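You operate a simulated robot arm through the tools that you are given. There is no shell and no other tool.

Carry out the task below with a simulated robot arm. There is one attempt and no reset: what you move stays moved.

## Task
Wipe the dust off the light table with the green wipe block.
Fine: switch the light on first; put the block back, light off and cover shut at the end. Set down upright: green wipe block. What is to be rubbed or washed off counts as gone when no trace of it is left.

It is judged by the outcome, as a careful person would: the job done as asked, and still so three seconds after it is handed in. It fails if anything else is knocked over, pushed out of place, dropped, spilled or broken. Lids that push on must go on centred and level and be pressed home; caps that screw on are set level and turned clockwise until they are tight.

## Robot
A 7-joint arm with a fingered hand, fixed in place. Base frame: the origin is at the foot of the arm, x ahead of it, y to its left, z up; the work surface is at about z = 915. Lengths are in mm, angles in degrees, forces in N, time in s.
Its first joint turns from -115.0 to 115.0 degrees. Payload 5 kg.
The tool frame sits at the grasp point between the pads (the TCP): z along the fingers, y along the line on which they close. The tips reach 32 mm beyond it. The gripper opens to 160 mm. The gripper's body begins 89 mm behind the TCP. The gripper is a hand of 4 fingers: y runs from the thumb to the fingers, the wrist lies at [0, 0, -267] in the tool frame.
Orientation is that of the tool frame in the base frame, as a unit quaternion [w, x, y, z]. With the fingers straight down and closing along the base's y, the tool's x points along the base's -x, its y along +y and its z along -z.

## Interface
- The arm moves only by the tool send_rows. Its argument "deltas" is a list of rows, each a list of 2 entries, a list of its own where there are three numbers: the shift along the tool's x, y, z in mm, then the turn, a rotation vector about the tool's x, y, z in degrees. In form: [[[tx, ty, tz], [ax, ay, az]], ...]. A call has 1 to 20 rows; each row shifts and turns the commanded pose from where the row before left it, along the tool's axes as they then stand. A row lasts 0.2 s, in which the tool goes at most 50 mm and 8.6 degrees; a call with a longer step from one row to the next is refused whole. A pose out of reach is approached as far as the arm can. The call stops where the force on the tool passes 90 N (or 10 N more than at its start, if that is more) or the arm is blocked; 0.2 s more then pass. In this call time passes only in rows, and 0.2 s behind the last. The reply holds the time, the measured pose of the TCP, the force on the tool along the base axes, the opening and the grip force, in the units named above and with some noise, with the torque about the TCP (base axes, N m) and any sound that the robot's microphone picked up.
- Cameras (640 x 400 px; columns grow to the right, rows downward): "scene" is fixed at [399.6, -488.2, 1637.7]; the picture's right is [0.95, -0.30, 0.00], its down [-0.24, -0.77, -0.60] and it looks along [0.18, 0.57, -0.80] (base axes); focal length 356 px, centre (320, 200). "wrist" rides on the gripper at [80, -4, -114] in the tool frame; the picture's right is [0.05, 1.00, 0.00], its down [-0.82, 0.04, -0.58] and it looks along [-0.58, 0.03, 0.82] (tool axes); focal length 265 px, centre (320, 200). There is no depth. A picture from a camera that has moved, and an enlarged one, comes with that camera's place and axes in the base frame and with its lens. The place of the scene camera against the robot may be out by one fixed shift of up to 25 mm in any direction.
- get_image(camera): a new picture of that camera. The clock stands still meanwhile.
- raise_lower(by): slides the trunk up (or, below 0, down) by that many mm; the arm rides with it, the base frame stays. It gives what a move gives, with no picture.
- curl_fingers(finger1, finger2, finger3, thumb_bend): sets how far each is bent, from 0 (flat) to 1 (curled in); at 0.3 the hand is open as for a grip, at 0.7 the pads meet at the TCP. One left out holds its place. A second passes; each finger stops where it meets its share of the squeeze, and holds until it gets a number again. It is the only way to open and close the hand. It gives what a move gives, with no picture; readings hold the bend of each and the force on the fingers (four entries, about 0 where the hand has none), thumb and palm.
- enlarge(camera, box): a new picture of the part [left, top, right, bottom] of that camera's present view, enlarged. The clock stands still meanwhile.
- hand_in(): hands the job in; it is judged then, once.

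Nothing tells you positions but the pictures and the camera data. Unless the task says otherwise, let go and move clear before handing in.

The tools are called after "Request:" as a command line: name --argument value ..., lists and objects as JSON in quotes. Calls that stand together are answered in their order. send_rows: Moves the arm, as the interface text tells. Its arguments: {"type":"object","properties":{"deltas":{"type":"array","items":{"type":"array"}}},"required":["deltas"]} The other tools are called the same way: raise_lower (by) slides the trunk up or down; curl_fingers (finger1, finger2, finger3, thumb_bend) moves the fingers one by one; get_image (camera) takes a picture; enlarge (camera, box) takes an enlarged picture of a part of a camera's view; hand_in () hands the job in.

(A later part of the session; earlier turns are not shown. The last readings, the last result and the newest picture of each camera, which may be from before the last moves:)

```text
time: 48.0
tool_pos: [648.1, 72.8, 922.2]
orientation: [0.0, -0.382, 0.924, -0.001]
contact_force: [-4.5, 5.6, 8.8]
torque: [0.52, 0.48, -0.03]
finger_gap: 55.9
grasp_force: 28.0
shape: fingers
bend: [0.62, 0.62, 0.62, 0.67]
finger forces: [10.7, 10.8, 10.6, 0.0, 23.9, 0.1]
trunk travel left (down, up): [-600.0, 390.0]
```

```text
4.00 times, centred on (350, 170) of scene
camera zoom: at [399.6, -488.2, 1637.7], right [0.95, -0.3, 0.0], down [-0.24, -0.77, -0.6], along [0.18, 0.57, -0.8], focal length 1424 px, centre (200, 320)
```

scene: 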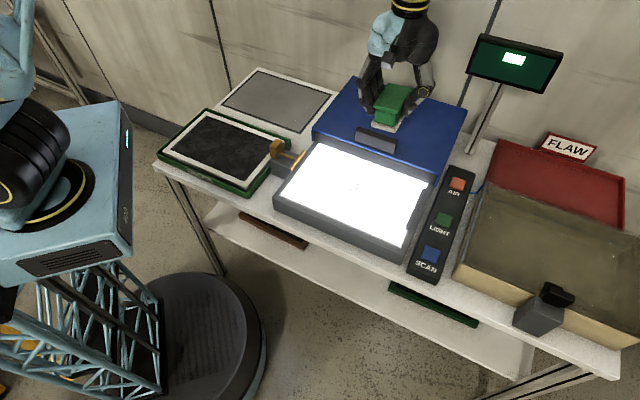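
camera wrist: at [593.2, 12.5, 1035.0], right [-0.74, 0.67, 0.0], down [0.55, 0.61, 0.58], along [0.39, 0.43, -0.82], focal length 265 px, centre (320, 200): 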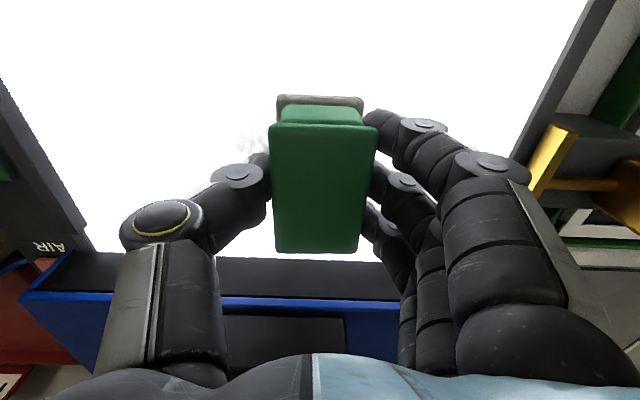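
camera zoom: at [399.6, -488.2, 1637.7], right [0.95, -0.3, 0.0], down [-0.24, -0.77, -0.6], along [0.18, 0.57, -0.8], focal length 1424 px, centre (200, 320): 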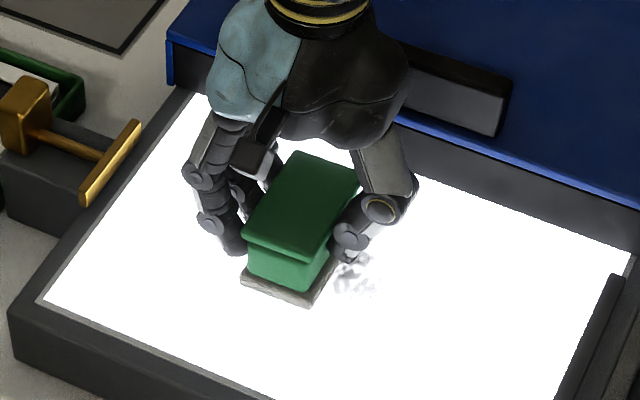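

The stroke works: steady light pressure and the felt stays flat. I'll finish this lane, then shift back and return along the next lane.

Request:
send_rows --deltas '[[[0, -10, 0.1], [0, 0, 0]], [[0, -10, 0], [0, 0, 0]], [[0, -10, 0], [0, 0, 0]], [[0, -10, 0], [0, 0, 0]], [[0, -10, 0], [0, 0, 0]], [[0, -10, 0], [0, 0, 0]], [[0, -10, 0], [0, 0, 0]], [[0, -10, 0], [0, 0, 0]], [[0, -10, 0], [0, 0, 0]], [[0, -8, 0], [0, 0, 0]]]'

Request:
enlarge --camera "scene" --box '[300, 120, 400, 220]'

Request:
get_image --camera "wrist"

```text
time: 50.2
tool_pos: [716.0, 3.5, 921.8]
orientation: [0.0, -0.383, 0.924, 0.0]
contact_force: [-8.3, 7.4, 12.8]
torque: [0.79, 0.76, -0.04]
finger_gap: 55.7
grasp_force: 28.5
shape: fingers
bend: [0.62, 0.62, 0.62, 0.67]
finger forces: [11.4, 11.6, 11.6, 0.0, 24.0, 0.0]
trunk travel left (down, up): [-600.0, 390.0]
```

```text
4.00 times, centred on (350, 170) of scene
camera zoom: at [399.6, -488.2, 1637.7], right [0.95, -0.3, 0.0], down [-0.24, -0.77, -0.6], along [0.18, 0.57, -0.8], focal length 1424 px, centre (200, 320)
```

zoom: 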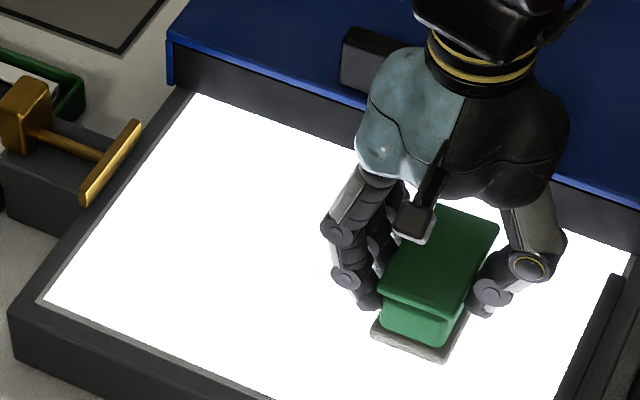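

```text
taken
camera wrist: at [661.5, -56.2, 1034.5], right [-0.74, 0.67, 0.0], down [0.55, 0.61, 0.58], along [0.39, 0.43, -0.82], focal length 265 px, centre (320, 200)
```

wrist: 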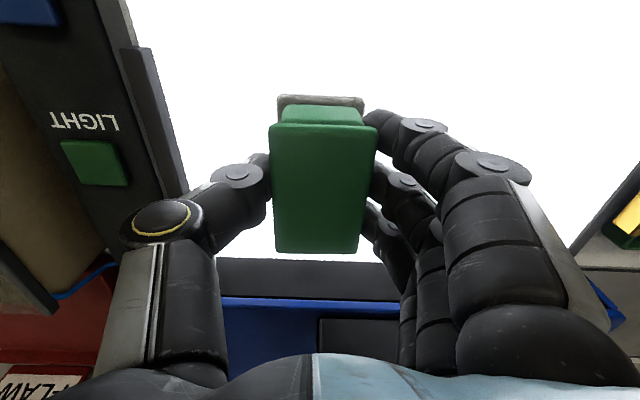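

Lane one is clear. Now I'll shift toward the back and sweep the next lane in the other direction.

Request:
send_rows --deltas '[[[-9, 0, 0], [0, 0, 0]], [[-9, 0, 0], [0, 0, 0]], [[-9, 0, 0], [0, 0, 0]], [[-9, 0, 0], [0, 0, 0]], [[-9, 0, 0], [0, 0, 0]], [[0, 10, 0], [0, 0, 0]], [[0, 10, 0], [0, 0, 0]], [[0, 10, 0], [0, 0, 0]], [[0, 10, 0], [0, 0, 0]], [[0, 10, 0], [0, 0, 0]], [[0, 10, 0], [0, 0, 0]], [[0, 10, 0], [0, 0, 0]], [[0, 10, 0], [0, 0, 0]], [[0, 10, 0], [0, 0, 0]], [[0, 10, 0], [0, 0, 0]], [[0, 10, 0], [0, 0, 0]], [[0, 10, 0], [0, 0, 0]], [[0, 10, 0], [0, 0, 0]]]'

Request:
enlarge --camera "scene" --box '[300, 120, 400, 220]'

```text
time: 54.0
tool_pos: [658.5, 126.4, 920.8]
orientation: [-0.001, -0.382, 0.924, 0.0]
contact_force: [6.8, -7.4, 16.2]
torque: [-0.24, -0.19, -0.1]
finger_gap: 55.1
grasp_force: 26.5
shape: fingers
bend: [0.63, 0.62, 0.62, 0.66]
finger forces: [7.9, 7.7, 7.3, 0.0, 30.3, 0.0]
trunk travel left (down, up): [-600.0, 390.0]
```

```text
4.00 times, centred on (350, 170) of scene
camera zoom: at [399.6, -488.2, 1637.7], right [0.95, -0.3, 0.0], down [-0.24, -0.77, -0.6], along [0.18, 0.57, -0.8], focal length 1424 px, centre (200, 320)
```

zoom: 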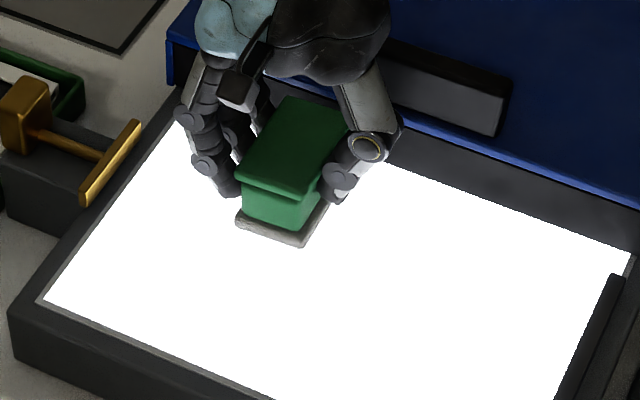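

The glass looks clear already. I'll do a front lane and one more middle lane to catch faint traces.

Request:
send_rows --deltas '[[[10, 0, 0], [0, 0, 0]], [[10, 0, 0], [0, 0, 0]], [[10, 0, 0], [0, 0, 0]], [[10, 0, 0], [0, 0, 0]], [[10, 0, 0], [0, 0, 0]], [[10, 0, 0], [0, 0, 0]], [[10, 0, 0], [0, 0, 0]], [[10, 0, 0], [0, 0, 0]], [[0, -12, 0], [0, 0, 0]], [[0, -12, 0], [0, 0, 0]], [[0, -12, 0], [0, 0, 0]], [[0, -12, 0], [0, 0, 0]], [[0, -12, 0], [0, 0, 0]], [[0, -12, 0], [0, 0, 0]], [[0, -12, 0], [0, 0, 0]], [[0, -12, 0], [0, 0, 0]], [[0, -12, 0], [0, 0, 0]], [[0, -12, 0], [0, 0, 0]], [[0, -10, 0], [0, 0, 0]]]'

Request:
send_rows --deltas '[[[-10, 0, 0], [0, 0, 0]], [[-10, 0, 0], [0, 0, 0]], [[-10, 0, 0], [0, 0, 0]], [[-10, 0, 0], [0, 0, 0]], [[-10, 0, 0], [0, 0, 0]], [[-10, 0, 0], [0, 0, 0]], [[0, 12, 0], [0, 0, 0]], [[0, 12, 0], [0, 0, 0]], [[0, 12, 0], [0, 0, 0]], [[0, 12, 0], [0, 0, 0]], [[0, 12, 0], [0, 0, 0]], [[0, 12, 0], [0, 0, 0]], [[0, 12, 0], [0, 0, 0]], [[0, 12, 0], [0, 0, 0]], [[0, 12, 0], [0, 0, 0]], [[0, 12, 0], [0, 0, 0]], [[0, 10, 0], [0, 0, 0]]]'

Request:
enlarge --camera "scene" --box '[270, 120, 430, 260]'

```text
time: 58.0
tool_pos: [693.5, -20.6, 919.7]
orientation: [0.001, -0.383, 0.924, 0.001]
contact_force: [-3.1, 4.4, 6.2]
torque: [0.39, 0.36, -0.02]
finger_gap: 55.2
grasp_force: 27.1
shape: fingers
bend: [0.62, 0.62, 0.62, 0.67]
finger forces: [10.1, 10.0, 9.6, 0.0, 23.9, 0.0]
trunk travel left (down, up): [-600.0, 390.0]
```

```text
time: 61.6
tool_pos: [643.9, 113.1, 921.0]
orientation: [-0.001, -0.382, 0.924, 0.0]
contact_force: [5.1, -6.2, 10.1]
torque: [-0.14, -0.21, -0.01]
finger_gap: 55.6
grasp_force: 26.7
shape: fingers
bend: [0.62, 0.62, 0.62, 0.67]
finger forces: [7.8, 7.7, 7.8, 0.1, 30.5, 0.1]
trunk travel left (down, up): [-600.0, 390.0]
```

```text
2.86 times, centred on (350, 190) of scene
camera zoom: at [399.6, -488.2, 1637.7], right [0.95, -0.3, 0.0], down [-0.24, -0.77, -0.6], along [0.18, 0.57, -0.8], focal length 1017 px, centre (234, 229)
```

zoom: 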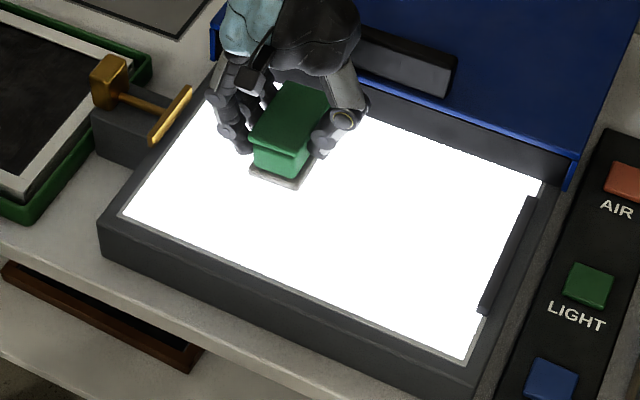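

The scene view shows no dust left. I'll lift clear and inspect the glass closely with the wrist camera.

Request:
send_rows --deltas '[[[0, 0, -10], [0, 0, 0]], [[0, 0, -30], [0, 0, 0]], [[0, 0, -45], [0, 0, 0]], [[0, 0, -45], [0, 0, 0]], [[0, 0, -45], [0, 0, 0]], [[0, 0, -45], [0, 0, 0]], [[-30, -30, 0], [0, 0, 0]], [[-30, -30, 0], [0, 0, 0]]]'

Request:
get_image --camera "wrist"

Request:
enlarge --camera "wrist" --box '[220, 0, 500, 110]'

Request:
enlarge --camera "scene" --box '[290, 140, 420, 240]'

```text
time: 63.4
tool_pos: [728.8, 112.5, 1141.2]
orientation: [0.0, -0.383, 0.924, 0.0]
contact_force: [-0.3, 0.2, -1.6]
torque: [-0.01, 0.03, -0.03]
finger_gap: 55.2
grasp_force: 26.2
shape: fingers
bend: [0.61, 0.61, 0.61, 0.67]
finger forces: [9.1, 8.9, 8.7, 0.0, 25.7, 0.1]
trunk travel left (down, up): [-600.0, 390.0]
```

```text
taken
camera wrist: at [674.6, 52.1, 1254.4], right [-0.74, 0.67, 0.0], down [0.55, 0.61, 0.58], along [0.39, 0.43, -0.82], focal length 265 px, centre (320, 200)
```

wrist: 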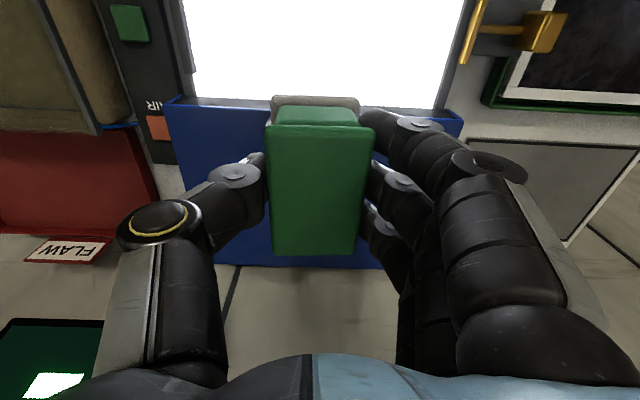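

```text
2.29 times, centred on (360, 55) of wrist
camera zoom: at [674.6, 52.1, 1254.4], right [-0.74, 0.67, 0.0], down [0.55, 0.61, 0.58], along [0.39, 0.43, -0.82], focal length 607 px, centre (229, 531)
```

zoom: 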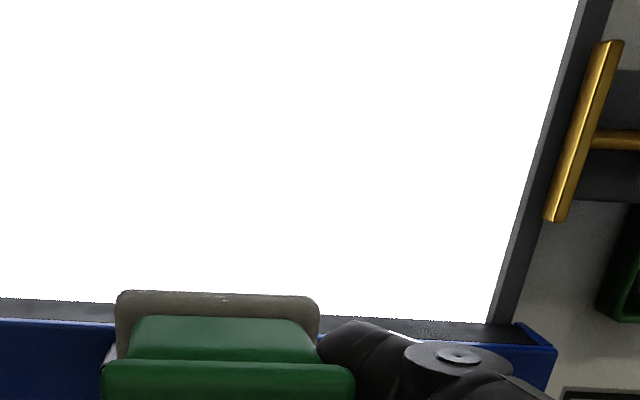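

```text
4.00 times, centred on (355, 190) of scene
camera zoom: at [399.6, -488.2, 1637.7], right [0.95, -0.3, 0.0], down [-0.24, -0.77, -0.6], along [0.18, 0.57, -0.8], focal length 1424 px, centre (180, 240)
```

zoom: 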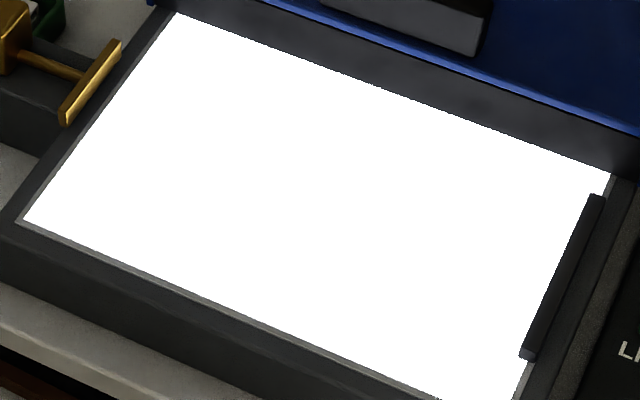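

The glass looks spotless in both views. Since strong backlight could hide very faint traces, I'll make one more full set of passes while I still hold the block.

Request:
send_rows --deltas '[[[30, 30, 0], [0, 0, 0]], [[30, 30, 0], [0, 0, 0]], [[0, 0, 45], [0, 0, 0]], [[0, 0, 45], [0, 0, 0]], [[0, 0, 45], [0, 0, 0]], [[0, 0, 45], [0, 0, 0]], [[0, 0, 25], [0, 0, 0]], [[0, 0, 8], [0, 0, 0]], [[0, 0, 4], [0, 0, 0]]]'

Request:
send_rows --deltas '[[[0, 0, 1.5], [0, 0, 0]], [[0, 0, 1], [0, 0, 0]]]'

```text
time: 65.4
tool_pos: [642.7, 114.1, 923.4]
orientation: [0.0, -0.383, 0.924, -0.001]
contact_force: [0.7, 0.5, -0.8]
torque: [-0.02, 0.01, -0.01]
finger_gap: 55.0
grasp_force: 26.6
shape: fingers
bend: [0.61, 0.61, 0.61, 0.67]
finger forces: [8.9, 8.9, 8.6, 0.1, 25.6, 0.1]
trunk travel left (down, up): [-600.0, 390.0]
```

```text
time: 66.0
tool_pos: [643.3, 113.5, 921.6]
orientation: [0.001, -0.382, 0.924, 0.001]
contact_force: [-0.4, 0.5, 0.1]
torque: [0.06, 0.03, 0.02]
finger_gap: 55.3
grasp_force: 26.2
shape: fingers
bend: [0.61, 0.61, 0.61, 0.67]
finger forces: [9.0, 8.7, 8.8, 0.1, 25.4, 0.0]
trunk travel left (down, up): [-600.0, 390.0]
```

Request:
send_rows --deltas '[[[0, 0, 0.8], [0, 0, 0]], [[0, 0, 0.6], [0, 0, 0]]]'

```text
time: 66.6
tool_pos: [643.4, 115.2, 920.8]
orientation: [0.001, -0.383, 0.924, -0.001]
contact_force: [-0.3, -1.3, 12.6]
torque: [0.14, 0.17, 0.0]
finger_gap: 54.9
grasp_force: 27.1
shape: fingers
bend: [0.62, 0.62, 0.62, 0.67]
finger forces: [8.8, 8.9, 8.8, 0.0, 27.4, 0.1]
trunk travel left (down, up): [-600.0, 390.0]
```

Request:
send_rows --deltas '[[[-9, 0, 0], [0, 0, 0]], [[-9, 0, 0], [0, 0, 0]], [[0, -12, 0], [0, 0, 0]], [[0, -12, 0], [0, 0, 0]], [[0, -12, 0], [0, 0, 0]], [[0, -12, 0], [0, 0, 0]], [[0, -12, 0], [0, 0, 0]], [[0, -12, 0], [0, 0, 0]], [[0, -12, 0], [0, 0, 0]], [[0, -12, 0], [0, 0, 0]], [[0, -12, 0], [0, 0, 0]], [[0, -12, 0], [0, 0, 0]], [[0, -10, 0], [0, 0, 0]], [[9, 0, 0], [0, 0, 0]], [[9, 0, 0], [0, 0, 0]], [[9, 0, 0], [0, 0, 0]], [[9, 0, 0], [0, 0, 0]], [[9, 0, 0], [0, 0, 0]]]'

Request:
send_rows --deltas '[[[0, 12, 0], [0, 0, 0]], [[0, 12, 0], [0, 0, 0]], [[0, 12, 0], [0, 0, 0]], [[0, 12, 0], [0, 0, 0]], [[0, 12, 0], [0, 0, 0]], [[0, 12, 0], [0, 0, 0]], [[0, 12, 0], [0, 0, 0]], [[0, 12, 0], [0, 0, 0]], [[0, 12, 0], [0, 0, 0]], [[0, 12, 0], [0, 0, 0]], [[0, 10, 0], [0, 0, 0]], [[10, 0, 0], [0, 0, 0]], [[10, 0, 0], [0, 0, 0]], [[10, 0, 0], [0, 0, 0]], [[10, 0, 0], [0, 0, 0]]]'

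Request:
send_rows --deltas '[[[0, -12, 0], [0, 0, 0]], [[0, -12, 0], [0, 0, 0]], [[0, -12, 0], [0, 0, 0]], [[0, -12, 0], [0, 0, 0]], [[0, -12, 0], [0, 0, 0]], [[0, -12, 0], [0, 0, 0]], [[0, -12, 0], [0, 0, 0]], [[0, -12, 0], [0, 0, 0]], [[0, -12, 0], [0, 0, 0]], [[0, -12, 0], [0, 0, 0]], [[0, -10, 0], [0, 0, 0]]]'

```text
time: 70.4
tool_pos: [714.9, 1.3, 920.1]
orientation: [0.0, -0.382, 0.924, 0.0]
contact_force: [3.7, 4.8, 11.0]
torque: [0.42, 0.07, -0.19]
finger_gap: 55.6
grasp_force: 27.2
shape: fingers
bend: [0.62, 0.62, 0.62, 0.67]
finger forces: [9.7, 9.2, 9.1, 0.1, 27.7, 0.0]
trunk travel left (down, up): [-600.0, 390.0]
```

```text
time: 73.6
tool_pos: [596.1, 65.7, 919.6]
orientation: [-0.001, -0.382, 0.924, 0.001]
contact_force: [1.7, 1.7, 3.1]
torque: [0.18, 0.0, -0.04]
finger_gap: 55.5
grasp_force: 26.4
shape: fingers
bend: [0.61, 0.62, 0.62, 0.67]
finger forces: [8.8, 9.0, 9.0, 0.0, 26.5, 0.0]
trunk travel left (down, up): [-600.0, 390.0]
```

```text
time: 76.0
tool_pos: [688.2, -26.2, 921.0]
orientation: [-0.001, -0.382, 0.924, 0.0]
contact_force: [-1.0, 0.5, -1.0]
torque: [0.09, -0.02, 0.03]
finger_gap: 55.5
grasp_force: 26.5
shape: fingers
bend: [0.61, 0.62, 0.62, 0.67]
finger forces: [8.8, 8.9, 8.8, 0.1, 26.1, 0.0]
trunk travel left (down, up): [-600.0, 390.0]
```

Pressure faded on the last lane, so I'll press 1 mm lower and sweep it back.

Request:
send_rows --deltas '[[[-8, 0, 1.2], [0, 0, 0]], [[0, 12, 0], [0, 0, 0]], [[0, 12, 0], [0, 0, 0]], [[0, 12, 0], [0, 0, 0]], [[0, 12, 0], [0, 0, 0]], [[0, 12, 0], [0, 0, 0]], [[0, 12, 0], [0, 0, 0]], [[0, 12, 0], [0, 0, 0]], [[0, 12, 0], [0, 0, 0]], [[0, 12, 0], [0, 0, 0]], [[0, 12, 0], [0, 0, 0]], [[0, 10, 0], [0, 0, 0]]]'

Request:
enlarge --camera "scene" --box '[270, 120, 430, 260]'

Request:
get_image --camera "wrist"

```text
time: 78.6
tool_pos: [600.0, 70.0, 917.9]
orientation: [0.001, -0.382, 0.924, 0.0]
contact_force: [10.8, -9.6, 22.6]
torque: [-0.25, -0.32, -0.14]
finger_gap: 55.4
grasp_force: 27.7
shape: fingers
bend: [0.63, 0.63, 0.64, 0.67]
finger forces: [7.4, 7.1, 6.6, 0.0, 34.7, 0.0]
trunk travel left (down, up): [-600.0, 390.0]
```

```text
2.86 times, centred on (350, 190) of scene
camera zoom: at [399.6, -488.2, 1637.7], right [0.95, -0.3, 0.0], down [-0.24, -0.77, -0.6], along [0.18, 0.57, -0.8], focal length 1017 px, centre (234, 229)
```

zoom: 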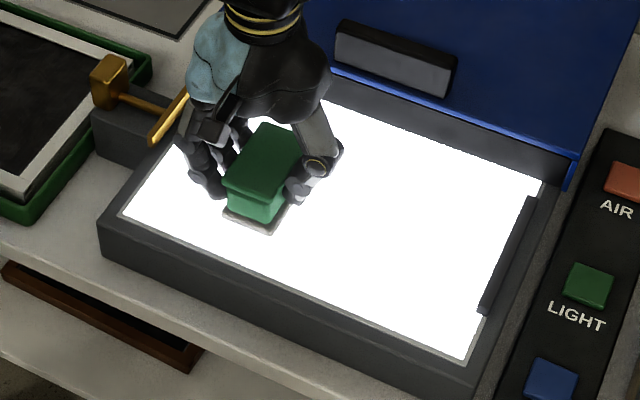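

```text
taken
camera wrist: at [546.5, 10.4, 1031.3], right [-0.74, 0.67, 0.0], down [0.55, 0.61, 0.58], along [0.39, 0.43, -0.82], focal length 265 px, centre (320, 200)
```

wrist: 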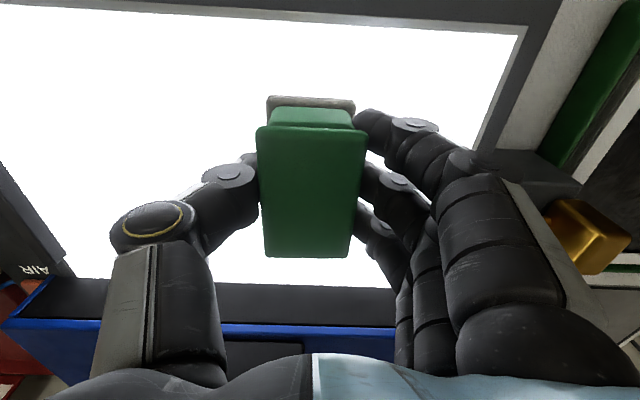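

The glass is clean. I'll lift straight up, turn the hand back to its earlier heading, and carry the block back over its mat.

Request:
send_rows --deltas '[[[0, 0, -8], [0, 0, 0]], [[0, 0, -30], [0, 0, 0]], [[0, 0, -45], [0, 0, 0]], [[0, 0, -45], [0, 0, 0]], [[0, 0, -45], [0, 0, 0]], [[0, 0, -45], [0, 0, 0]], [[0, 0, -40], [0, 0, 0]]]'

Request:
get_image --camera "wrist"

Request:
enlarge --camera "scene" --box '[270, 120, 430, 260]'

Request:
enlarge --camera "wrist" --box '[160, 0, 520, 160]'

```text
time: 80.2
tool_pos: [599.8, 72.1, 1178.0]
orientation: [-0.001, -0.383, 0.924, 0.0]
contact_force: [0.1, -0.4, -0.9]
torque: [0.01, 0.01, 0.0]
finger_gap: 55.1
grasp_force: 26.5
shape: fingers
bend: [0.61, 0.62, 0.62, 0.67]
finger forces: [8.9, 8.6, 8.5, 0.0, 25.8, 0.0]
trunk travel left (down, up): [-600.0, 390.0]
```

```text
taken
camera wrist: at [546.0, 11.5, 1290.8], right [-0.74, 0.67, 0.0], down [0.55, 0.61, 0.58], along [0.39, 0.43, -0.82], focal length 265 px, centre (320, 200)
```

wrist: 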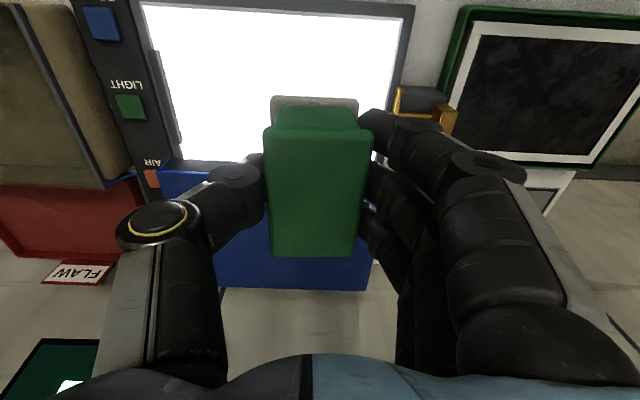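

```text
2.86 times, centred on (350, 190) of scene
camera zoom: at [399.6, -488.2, 1637.7], right [0.95, -0.3, 0.0], down [-0.24, -0.77, -0.6], along [0.18, 0.57, -0.8], focal length 1017 px, centre (234, 229)
```

zoom: 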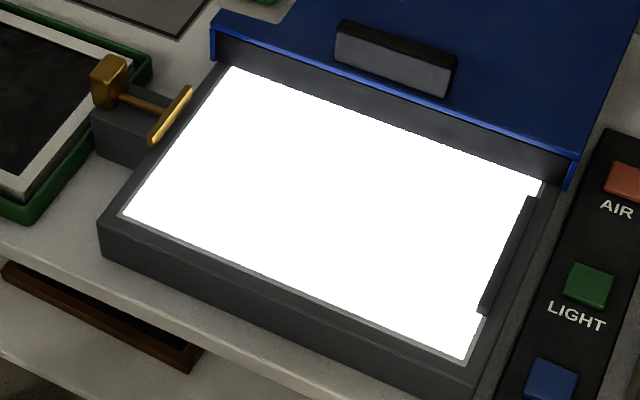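

```text
1.78 times, centred on (340, 80) of wrist
camera zoom: at [546.0, 11.5, 1290.8], right [-0.74, 0.67, 0.0], down [0.55, 0.61, 0.58], along [0.39, 0.43, -0.82], focal length 472 px, centre (284, 413)
```

zoom: 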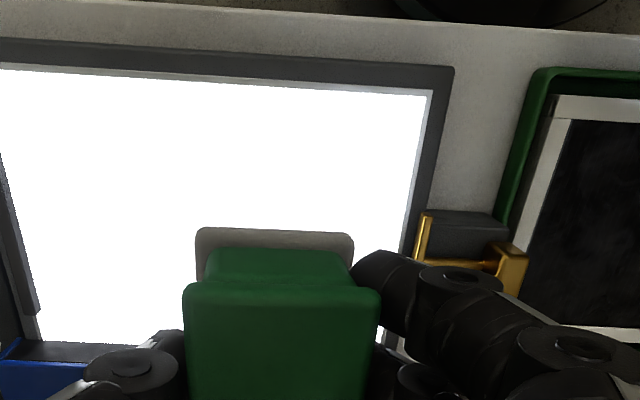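

Request:
send_rows --deltas '[[[0, 0, 0], [0, 0, 8.2]], [[0, 0, 0], [0, 0, 8.2]], [[0, 0, 0], [0, 0, 8.2]], [[0, 0, 0], [0, 0, 8.2]], [[0, 0, 0], [0, 0, 8.2]], [[0, 0, 0], [0, 0, 8.2]], [[0, 0, 0], [0, 0, 8.2]], [[0, 0, 0], [0, 0, 8.2]], [[0, 0, 0], [0, 0, 8.2]], [[0, 0, 0], [0, 0, 8.2]], [[0, 0, 0], [0, 0, 8]]]'

Request:
send_rows --deltas '[[[34.4, 26.3, 0], [0, 0, 0]], [[34.4, 26.3, 0], [0, 0, 0]], [[34.4, 26.3, 0], [0, 0, 0]], [[34.4, 26.3, 0], [0, 0, 0]], [[34.4, 26.3, 0], [0, 0, 0]], [[34.4, 26.3, 0], [0, 0, 0]], [[34.4, 26.3, 0], [0, 0, 0]], [[34.4, 26.3, 0], [0, 0, 0]], [[34.4, 26.3, 0], [0, 0, 0]], [[34.4, 26.3, 0], [0, 0, 0]], [[34.4, 26.3, 0], [0, 0, 0]]]'

Request:
get_image --camera "wrist"

Request:
get_image --camera "scene"

```text
time: 82.6
tool_pos: [601.8, 71.6, 1176.3]
orientation: [0.0, 0.384, 0.923, 0.0]
contact_force: [0.4, 0.1, -1.6]
torque: [0.02, -0.04, 0.0]
finger_gap: 55.0
grasp_force: 25.8
shape: fingers
bend: [0.61, 0.62, 0.62, 0.67]
finger forces: [8.7, 8.6, 8.5, 0.1, 25.9, 0.0]
trunk travel left (down, up): [-600.0, 390.0]
```

```text
time: 85.0
tool_pos: [536.8, 548.3, 1176.1]
orientation: [0.001, 0.382, 0.924, -0.001]
contact_force: [-0.3, 0.8, -1.2]
torque: [-0.03, 0.01, -0.02]
finger_gap: 55.4
grasp_force: 25.6
shape: fingers
bend: [0.61, 0.62, 0.62, 0.67]
finger forces: [8.8, 8.7, 8.5, 0.0, 25.9, 0.1]
trunk travel left (down, up): [-600.0, 390.0]
```

```text
taken
camera wrist: at [477.5, 601.9, 1287.9], right [0.67, 0.74, 0.0], down [0.61, -0.55, 0.58], along [0.43, -0.39, -0.82], focal length 265 px, centre (320, 200)
```

wrist: 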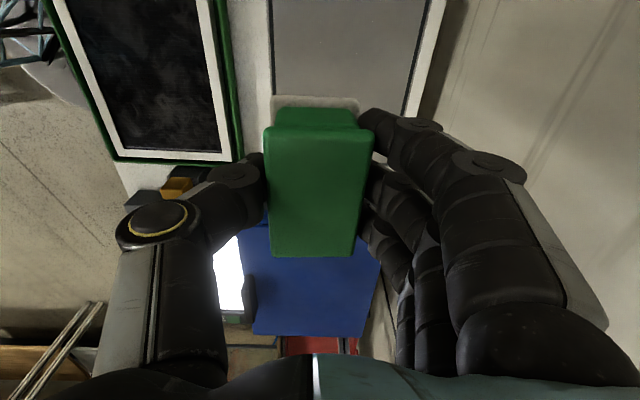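

```text
taken
```

scene: 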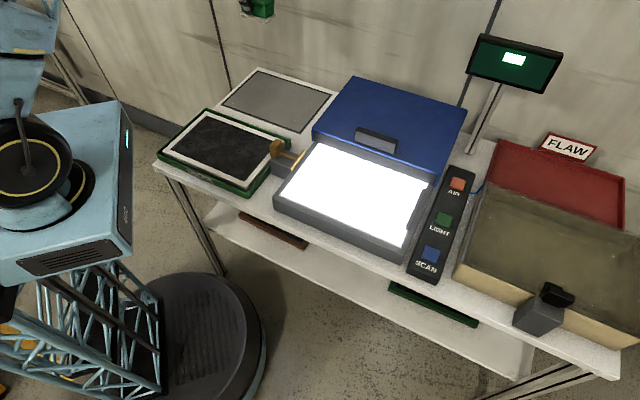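

The block is above its mat. I'll correct a few millimetres so it lands where it was, and descend.

Request:
send_rows --deltas '[[[-2.9, -2.5, 30], [0, 0, 0]], [[0, 0, 45], [0, 0, 0]], [[0, 0, 45], [0, 0, 0]], [[0, 0, 45], [0, 0, 0]], [[0, 0, 45], [0, 0, 0]], [[0, 0, 45], [0, 0, 0]], [[0, 0, 25], [0, 0, 0]], [[0, 0, 12], [0, 0, 0]], [[0, 0, 6], [0, 0, 0]]]'

Request:
enlarge --camera "scene" --box '[220, 40, 320, 130]'

Request:
get_image --camera "wrist"

```text
time: 87.0
tool_pos: [540.2, 540.2, 880.0]
orientation: [0.0, 0.383, 0.924, -0.001]
contact_force: [-0.1, 0.1, -0.9]
torque: [0.01, 0.01, -0.02]
finger_gap: 55.3
grasp_force: 26.0
shape: fingers
bend: [0.61, 0.62, 0.62, 0.67]
finger forces: [8.7, 8.6, 8.6, 0.0, 25.9, 0.0]
trunk travel left (down, up): [-600.0, 390.0]
```

```text
4.44 times, centred on (270, 85) of scene
camera zoom: at [399.6, -488.2, 1637.7], right [0.95, -0.3, 0.0], down [-0.24, -0.77, -0.6], along [0.18, 0.57, -0.8], focal length 1582 px, centre (542, 711)
```

zoom: 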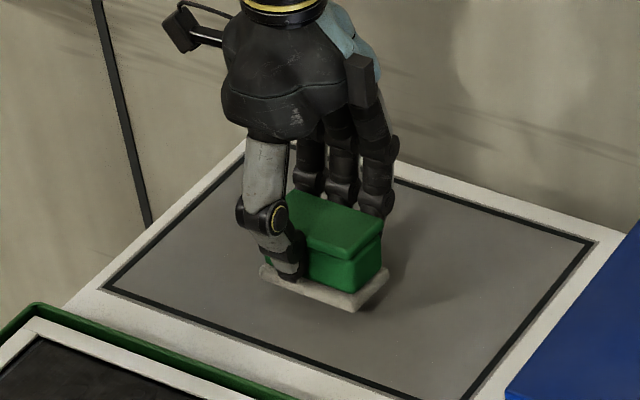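

```text
taken
camera wrist: at [479.4, 593.2, 991.3], right [0.67, 0.74, 0.0], down [0.61, -0.55, 0.58], along [0.43, -0.39, -0.82], focal length 265 px, centre (320, 200)
```

wrist: 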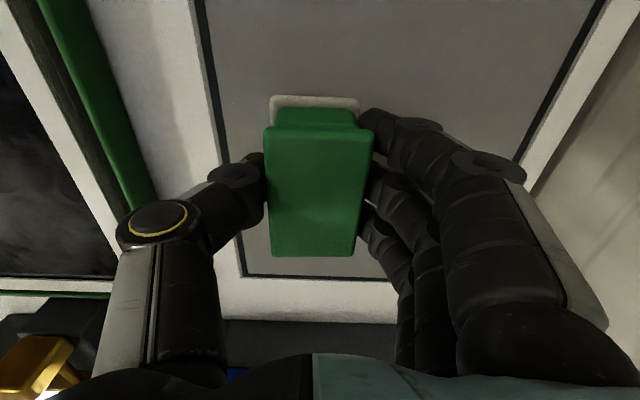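

Request:
send_rows --deltas '[[[5.5, 1, 0], [0, 0, 0]], [[0, 0, 6], [0, 0, 0]], [[0, 0, 4], [0, 0, 0]], [[0, 0, 2], [0, 0, 0]]]'

Request:
send_rows --deltas '[[[0, 0, 1.5], [0, 0, 0]], [[0, 0, 1.5], [0, 0, 0]]]'

```text
time: 88.0
tool_pos: [534.8, 544.2, 865.9]
orientation: [0.0, 0.383, 0.924, 0.0]
contact_force: [-0.3, -0.4, -0.7]
torque: [0.02, 0.01, 0.0]
finger_gap: 55.2
grasp_force: 26.3
shape: fingers
bend: [0.61, 0.62, 0.62, 0.67]
finger forces: [8.7, 8.5, 8.5, 0.0, 25.9, 0.0]
trunk travel left (down, up): [-600.0, 390.0]
```

```text
time: 88.6
tool_pos: [536.6, 545.2, 862.2]
orientation: [0.0, 0.383, 0.924, -0.001]
contact_force: [-0.2, 0.3, -0.8]
torque: [0.01, -0.03, 0.0]
finger_gap: 55.1
grasp_force: 25.6
shape: fingers
bend: [0.61, 0.62, 0.62, 0.67]
finger forces: [8.8, 8.7, 8.4, 0.0, 25.9, 0.1]
trunk travel left (down, up): [-600.0, 390.0]
```

Request:
send_rows --deltas '[[[0, 0, 0.8], [0, 0, 0]], [[0, 0, 0.8], [0, 0, 0]]]'

Request:
enlarge --camera "scene" --box '[240, 60, 310, 120]'

```text
time: 89.2
tool_pos: [536.2, 544.1, 863.3]
orientation: [0.0, 0.383, 0.924, 0.0]
contact_force: [0.2, 1.3, -0.6]
torque: [0.03, -0.01, -0.01]
finger_gap: 55.4
grasp_force: 25.8
shape: fingers
bend: [0.61, 0.62, 0.62, 0.67]
finger forces: [8.7, 8.5, 8.4, 0.0, 25.9, 0.1]
trunk travel left (down, up): [-600.0, 390.0]
```

```text
6.67 times, centred on (275, 90) of scene
camera zoom: at [399.6, -488.2, 1637.7], right [0.95, -0.3, 0.0], down [-0.24, -0.77, -0.6], along [0.18, 0.57, -0.8], focal length 2373 px, centre (620, 933)
```

zoom: 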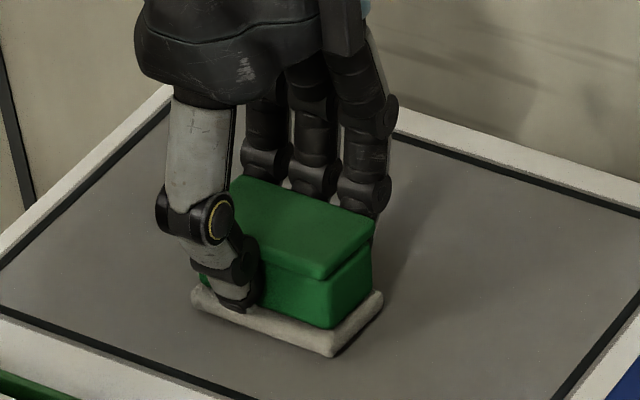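

Request:
send_rows --deltas '[[[0, 0, 0.8], [0, 0, 0]], [[0, 0, 0.8], [0, 0, 0]]]'

```text
time: 89.8
tool_pos: [536.2, 545.8, 860.1]
orientation: [0.0, 0.383, 0.924, -0.001]
contact_force: [-1.6, 0.2, 1.7]
torque: [-0.03, -0.04, 0.03]
finger_gap: 55.5
grasp_force: 26.1
shape: fingers
bend: [0.61, 0.62, 0.62, 0.67]
finger forces: [8.6, 8.4, 8.3, 0.0, 26.4, 0.0]
trunk travel left (down, up): [-600.0, 390.0]
```

The felt is just touching the mat. I'll release gently.

Request:
curl_fingers --finger1 0.56 --finger2 0.56 --finger3 0.56 --thumb_bend 0.58

Request:
curl_fingers --finger1 0.45 --finger2 0.45 --finger3 0.45 --thumb_bend 0.45

Request:
get_image --camera "wrist"

Request:
enlarge --camera "scene" --box '[240, 60, 310, 120]'

```text
time: 90.8
tool_pos: [535.3, 544.2, 860.1]
orientation: [0.0, 0.383, 0.924, -0.001]
contact_force: [-0.1, -1.1, -0.2]
torque: [-0.01, -0.01, 0.02]
finger_gap: 65.5
grasp_force: 0.1
shape: fingers
bend: [0.56, 0.56, 0.56, 0.57]
finger forces: [0.0, 0.0, 0.0, 0.1, 0.0, 0.1]
trunk travel left (down, up): [-600.0, 390.0]
```

```text
time: 91.8
tool_pos: [534.6, 544.4, 860.2]
orientation: [0.0, 0.383, 0.924, 0.0]
contact_force: [0.5, -0.3, 1.0]
torque: [0.01, 0.02, 0.02]
finger_gap: 110.6
grasp_force: 0.2
shape: fingers
bend: [0.45, 0.45, 0.45, 0.45]
finger forces: [0.0, 0.0, 0.1, 0.0, 0.0, 0.0]
trunk travel left (down, up): [-600.0, 390.0]
```

```text
taken
camera wrist: at [475.7, 598.0, 972.8], right [0.67, 0.74, 0.0], down [0.61, -0.55, 0.58], along [0.43, -0.39, -0.82], focal length 265 px, centre (320, 200)
```

wrist: 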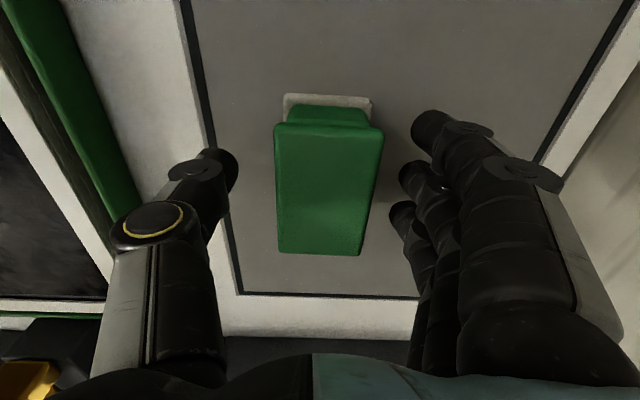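

```text
6.67 times, centred on (275, 90) of scene
camera zoom: at [399.6, -488.2, 1637.7], right [0.95, -0.3, 0.0], down [-0.24, -0.77, -0.6], along [0.18, 0.57, -0.8], focal length 2373 px, centre (620, 933)
```

zoom: 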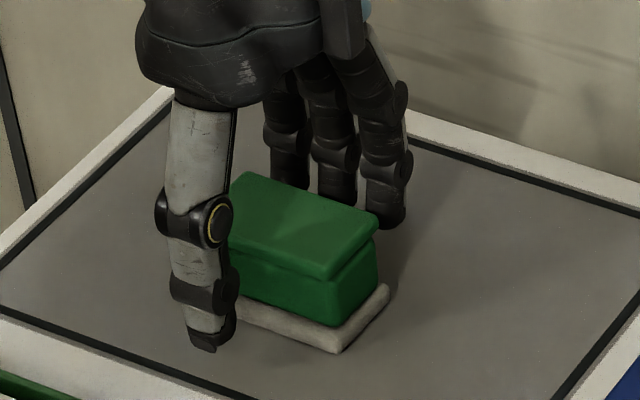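

The block is released and upright. I'll rise and check its place against the original.

Request:
send_rows --deltas '[[[0, 0, -10], [0, 0, 0]], [[0, 0, -25], [0, 0, 0]], [[0, 0, -45], [0, 0, 0]], [[0, 0, -45], [0, 0, 0]], [[0, 0, -45], [0, 0, 0]], [[0, 0, -45], [0, 0, 0]], [[0, 0, -40], [0, 0, 0]]]'

Request:
enlarge --camera "scene" --box '[240, 75, 300, 120]'

Request:
get_image --camera "scene"

```text
time: 93.4
tool_pos: [538.2, 544.6, 1115.2]
orientation: [0.0, 0.383, 0.924, 0.0]
contact_force: [-0.5, -1.7, 0.4]
torque: [0.01, -0.02, -0.01]
finger_gap: 110.7
grasp_force: 0.1
shape: fingers
bend: [0.45, 0.45, 0.45, 0.45]
finger forces: [0.1, 0.0, 0.0, 0.1, 0.1, 0.0]
trunk travel left (down, up): [-600.0, 390.0]
```

```text
8.89 times, centred on (270, 98) of scene
camera zoom: at [399.6, -488.2, 1637.7], right [0.95, -0.3, 0.0], down [-0.24, -0.77, -0.6], along [0.18, 0.57, -0.8], focal length 3164 px, centre (764, 1111)
```

zoom: 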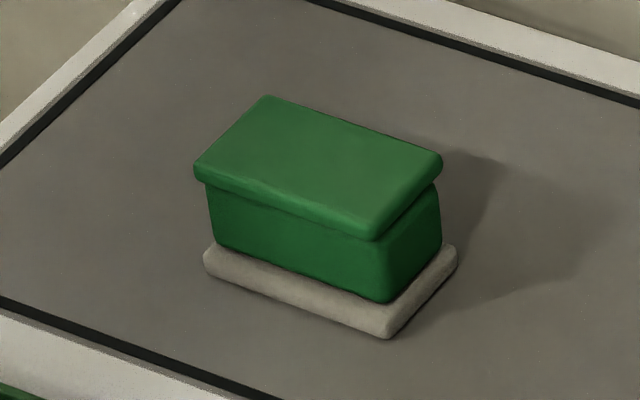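

```text
taken
```

scene: 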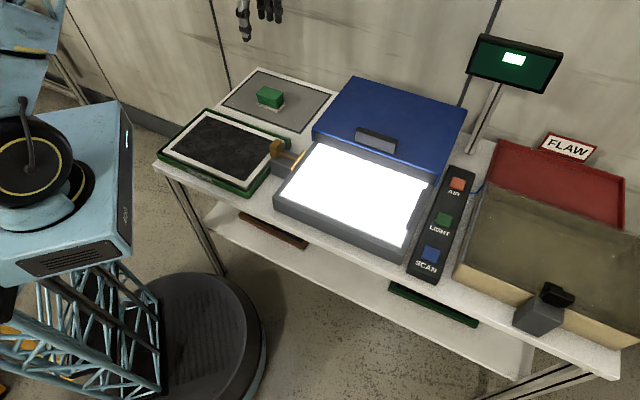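

The block sits exactly where it was, within about a pixel. Next I'll go back above LIGHT in the pointer shape to switch the light off.

Request:
send_rows --deltas '[[[-43.4, -14.1, 0], [0, 0, 0]], [[-43.4, -14.1, 0], [0, 0, 0]], [[-43.4, -14.1, 0], [0, 0, 0]], [[-43.4, -14.1, 0], [0, 0, 0]], [[-43.4, -14.1, 0], [0, 0, 0]], [[-43.4, -14.1, 0], [0, 0, 0]], [[-43.4, -14.1, 0], [0, 0, 0]], [[-43.4, -14.1, 0], [0, 0, 0]], [[-43.4, -14.1, 0], [0, 0, 0]], [[-43.4, -14.1, 0], [0, 0, 0]], [[-43.4, -14.1, 0], [0, 0, 0]], [[-43.4, -14.1, 0], [0, 0, 0]], [[-43.4, -14.1, 0], [0, 0, 0]], [[-43.4, -14.1, 0], [0, 0, 0]], [[-43.4, -14.1, 0], [0, 0, 0]], [[-43.4, -14.1, 0], [0, 0, 0]]]'

Request:
curl_fingers --finger1 1.0 --finger2 0.7 --finger3 1.0 --thumb_bend 0.7

Request:
get_image --camera "wrist"

```text
time: 96.8
tool_pos: [868.3, -108.7, 1113.5]
orientation: [0.0, 0.383, 0.924, 0.0]
contact_force: [0.7, -0.2, 0.5]
torque: [0.02, 0.03, 0.0]
finger_gap: 110.3
grasp_force: 0.0
shape: fingers
bend: [0.45, 0.45, 0.45, 0.45]
finger forces: [0.1, 0.0, 0.0, 0.0, 0.1, 0.0]
trunk travel left (down, up): [-600.0, 390.0]
```

```text
time: 97.8
tool_pos: [868.2, -107.2, 1115.1]
orientation: [0.0, 0.383, 0.924, 0.0]
contact_force: [0.1, 0.2, 0.6]
torque: [-0.07, 0.0, 0.0]
finger_gap: 50.3
grasp_force: 0.1
shape: fingers
bend: [1.0, 0.7, 1.0, 0.7]
finger forces: [0.0, 0.0, 0.1, 0.0, 0.0, 0.0]
trunk travel left (down, up): [-600.0, 390.0]
```

```text
taken
camera wrist: at [806.9, -54.0, 1227.1], right [0.67, 0.74, 0.0], down [0.61, -0.55, 0.58], along [0.43, -0.39, -0.82], focal length 265 px, centre (320, 200)
```

wrist: 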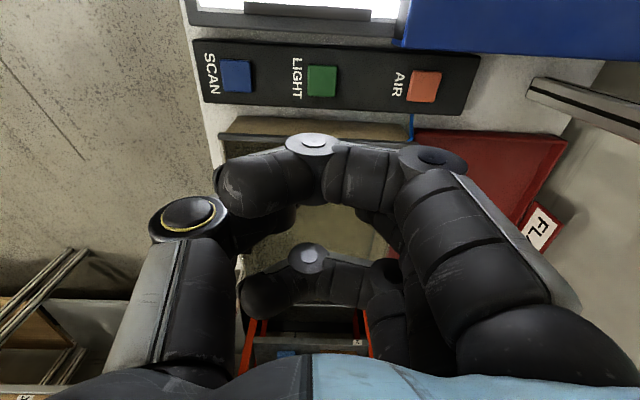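

Request:
send_rows --deltas '[[[2, 0, 40], [0, 0, 0]], [[0, 0, 45], [0, 0, 0]], [[0, 0, 45], [0, 0, 0]], [[0, 0, 45], [0, 0, 0]], [[0, 0, 30], [0, 0, 0]], [[0, 0, 15], [0, 0, 0]], [[0, 0, 8], [0, 0, 0]]]'

Request:
enlarge --camera "scene" --box '[390, 150, 510, 270]'

```text
time: 99.4
tool_pos: [866.4, -105.3, 887.4]
orientation: [0.0, 0.382, 0.924, 0.0]
contact_force: [-0.3, 0.2, -0.7]
torque: [0.02, -0.01, -0.02]
finger_gap: 50.4
grasp_force: 0.1
shape: fingers
bend: [1.0, 0.7, 1.0, 0.7]
finger forces: [0.1, 0.1, 0.1, 0.1, 0.0, 0.0]
trunk travel left (down, up): [-600.0, 390.0]
```

```text
3.33 times, centred on (450, 210) of scene
camera zoom: at [399.6, -488.2, 1637.7], right [0.95, -0.3, 0.0], down [-0.24, -0.77, -0.6], along [0.18, 0.57, -0.8], focal length 1187 px, centre (-113, 167)
```

zoom: 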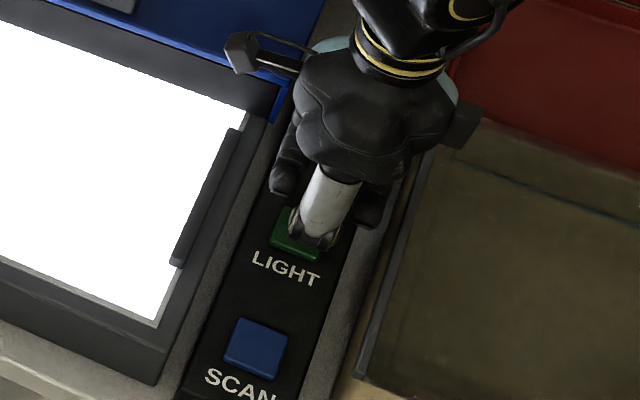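

Request:
send_rows --deltas '[[[0, 0, 6], [0, 0, 0]], [[0, 0, 4], [0, 0, 0]]]'

Request:
send_rows --deltas '[[[0, 0, 2], [0, 0, 0]]]'

```text
time: 100.0
tool_pos: [867.8, -105.2, 877.0]
orientation: [0.0, 0.383, 0.924, 0.0]
contact_force: [-0.1, -0.2, 0.5]
torque: [0.01, -0.02, 0.02]
finger_gap: 50.6
grasp_force: 0.4
shape: fingers
bend: [1.0, 0.7, 1.0, 0.7]
finger forces: [0.0, 0.0, 0.0, 0.0, 0.8, 0.0]
trunk travel left (down, up): [-600.0, 390.0]
```

```text
time: 100.4
tool_pos: [866.7, -105.0, 876.8]
orientation: [0.0, 0.382, 0.924, 0.0]
contact_force: [-0.5, 0.0, 1.5]
torque: [-0.04, -0.01, 0.06]
finger_gap: 50.3
grasp_force: 0.9
shape: fingers
bend: [1.0, 0.7, 1.0, 0.7]
finger forces: [0.1, 0.0, 0.0, 0.0, 1.2, 0.0]
trunk travel left (down, up): [-600.0, 390.0]
```

Request:
send_rows --deltas '[[[0, 0, 2], [0, 0, 0]]]'

```text
time: 100.8
tool_pos: [866.5, -105.8, 873.7]
orientation: [0.0, 0.383, 0.924, 0.001]
contact_force: [-0.2, -0.4, 1.8]
torque: [-0.04, 0.02, 0.03]
finger_gap: 50.1
grasp_force: 1.1
shape: fingers
bend: [1.0, 0.7, 1.0, 0.7]
finger forces: [0.0, 0.0, 0.0, 0.0, 2.2, 0.0]
trunk travel left (down, up): [-600.0, 390.0]
heard: click
```

A click. I'll lift off and check that the light is out.

Request:
send_rows --deltas '[[[0, 0, -8], [0, 0, 0]], [[0, 0, -30], [0, 0, 0]], [[0, 0, -40], [0, 0, 0]], [[0, 0, -40], [0, 0, 0]], [[0, 0, -40], [0, 0, 0]], [[0, 0, -40], [0, 0, 0]]]'

Request:
get_image --camera "scene"

Request:
enlarge --camera "scene" --box '[270, 130, 430, 260]'

```text
time: 102.2
tool_pos: [866.9, -105.3, 1072.6]
orientation: [0.0, 0.382, 0.924, 0.0]
contact_force: [0.7, 0.5, 0.3]
torque: [-0.01, 0.01, -0.01]
finger_gap: 50.5
grasp_force: 0.1
shape: fingers
bend: [1.0, 0.7, 1.0, 0.7]
finger forces: [0.1, 0.0, 0.0, 0.0, 0.0, 0.0]
trunk travel left (down, up): [-600.0, 390.0]
```

```text
taken
```

scene: 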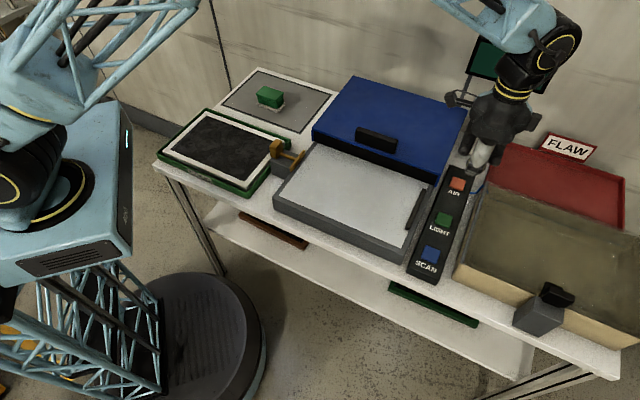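

```text
3.08 times, centred on (350, 195) of scene
camera zoom: at [399.6, -488.2, 1637.7], right [0.95, -0.3, 0.0], down [-0.24, -0.77, -0.6], along [0.18, 0.57, -0.8], focal length 1095 px, centre (228, 215)
```

zoom: 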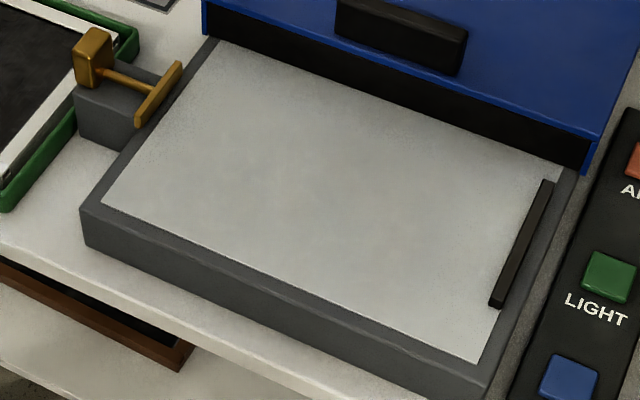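

The light is off, and the unlit glass lets me check for faint traces. I'll zoom in tightly.

Request:
enlarge --camera "scene" --box '[315, 150, 395, 210]'

Request:
enlarge --camera "scene" --box '[330, 165, 380, 200]'

```text
6.67 times, centred on (355, 180) of scene
camera zoom: at [399.6, -488.2, 1637.7], right [0.95, -0.3, 0.0], down [-0.24, -0.77, -0.6], along [0.18, 0.57, -0.8], focal length 2373 px, centre (87, 333)
```

zoom: 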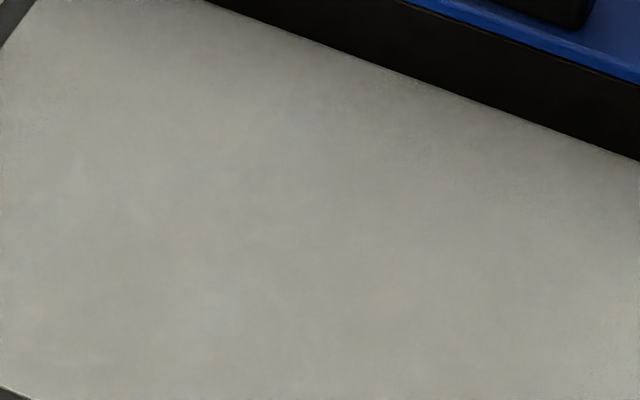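

```text
11.43 times, centred on (355, 182) of scene
camera zoom: at [399.6, -488.2, 1637.7], right [0.95, -0.3, 0.0], down [-0.24, -0.77, -0.6], along [0.18, 0.57, -0.8], focal length 4068 px, centre (-80, 400)
```

zoom: 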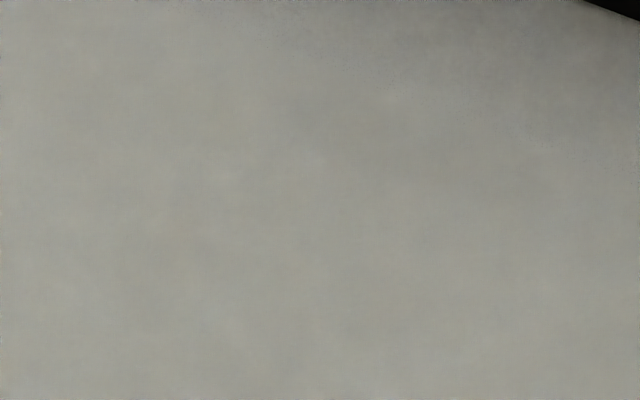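

No trace remains on the unlit glass. Next I'll go above the cover handle, open the hand and straddle it to shut the cover.

Request:
send_rows --deltas '[[[0, 0, -30], [0, 0, 0]], [[40.9, 16.5, 0], [0, 0, 0]], [[40.9, 16.5, 0], [0, 0, 0]], [[40.9, 16.5, 0], [0, 0, 0]], [[40.9, 16.5, 0], [0, 0, 0]], [[40.9, 16.5, 0], [0, 0, 0]], [[40.9, 16.5, 0], [0, 0, 0]]]'

Request:
curl_fingers --finger1 0.45 --finger2 0.45 --finger3 0.45 --thumb_bend 0.45

Request:
get_image --camera "wrist"

```text
time: 103.8
tool_pos: [760.3, 138.3, 1101.6]
orientation: [-0.001, 0.383, 0.924, -0.001]
contact_force: [0.3, 0.3, -0.9]
torque: [-0.03, 0.01, 0.01]
finger_gap: 50.4
grasp_force: 0.1
shape: fingers
bend: [1.0, 0.7, 1.0, 0.7]
finger forces: [0.0, 0.0, 0.0, 0.1, 0.0, 0.0]
trunk travel left (down, up): [-600.0, 390.0]
```

```text
time: 104.8
tool_pos: [759.6, 137.2, 1101.4]
orientation: [0.0, 0.383, 0.924, 0.0]
contact_force: [0.4, -0.3, -0.2]
torque: [-0.02, -0.01, 0.02]
finger_gap: 110.4
grasp_force: 0.1
shape: fingers
bend: [0.45, 0.45, 0.45, 0.45]
finger forces: [0.0, 0.0, 0.1, 0.0, 0.0, 0.0]
trunk travel left (down, up): [-600.0, 390.0]
```

```text
taken
camera wrist: at [699.4, 190.6, 1214.0], right [0.67, 0.74, 0.0], down [0.61, -0.55, 0.58], along [0.43, -0.39, -0.82], focal length 265 px, centre (320, 200)
```

wrist: 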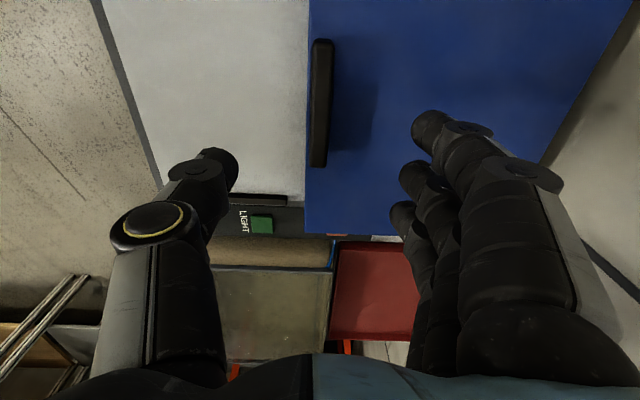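

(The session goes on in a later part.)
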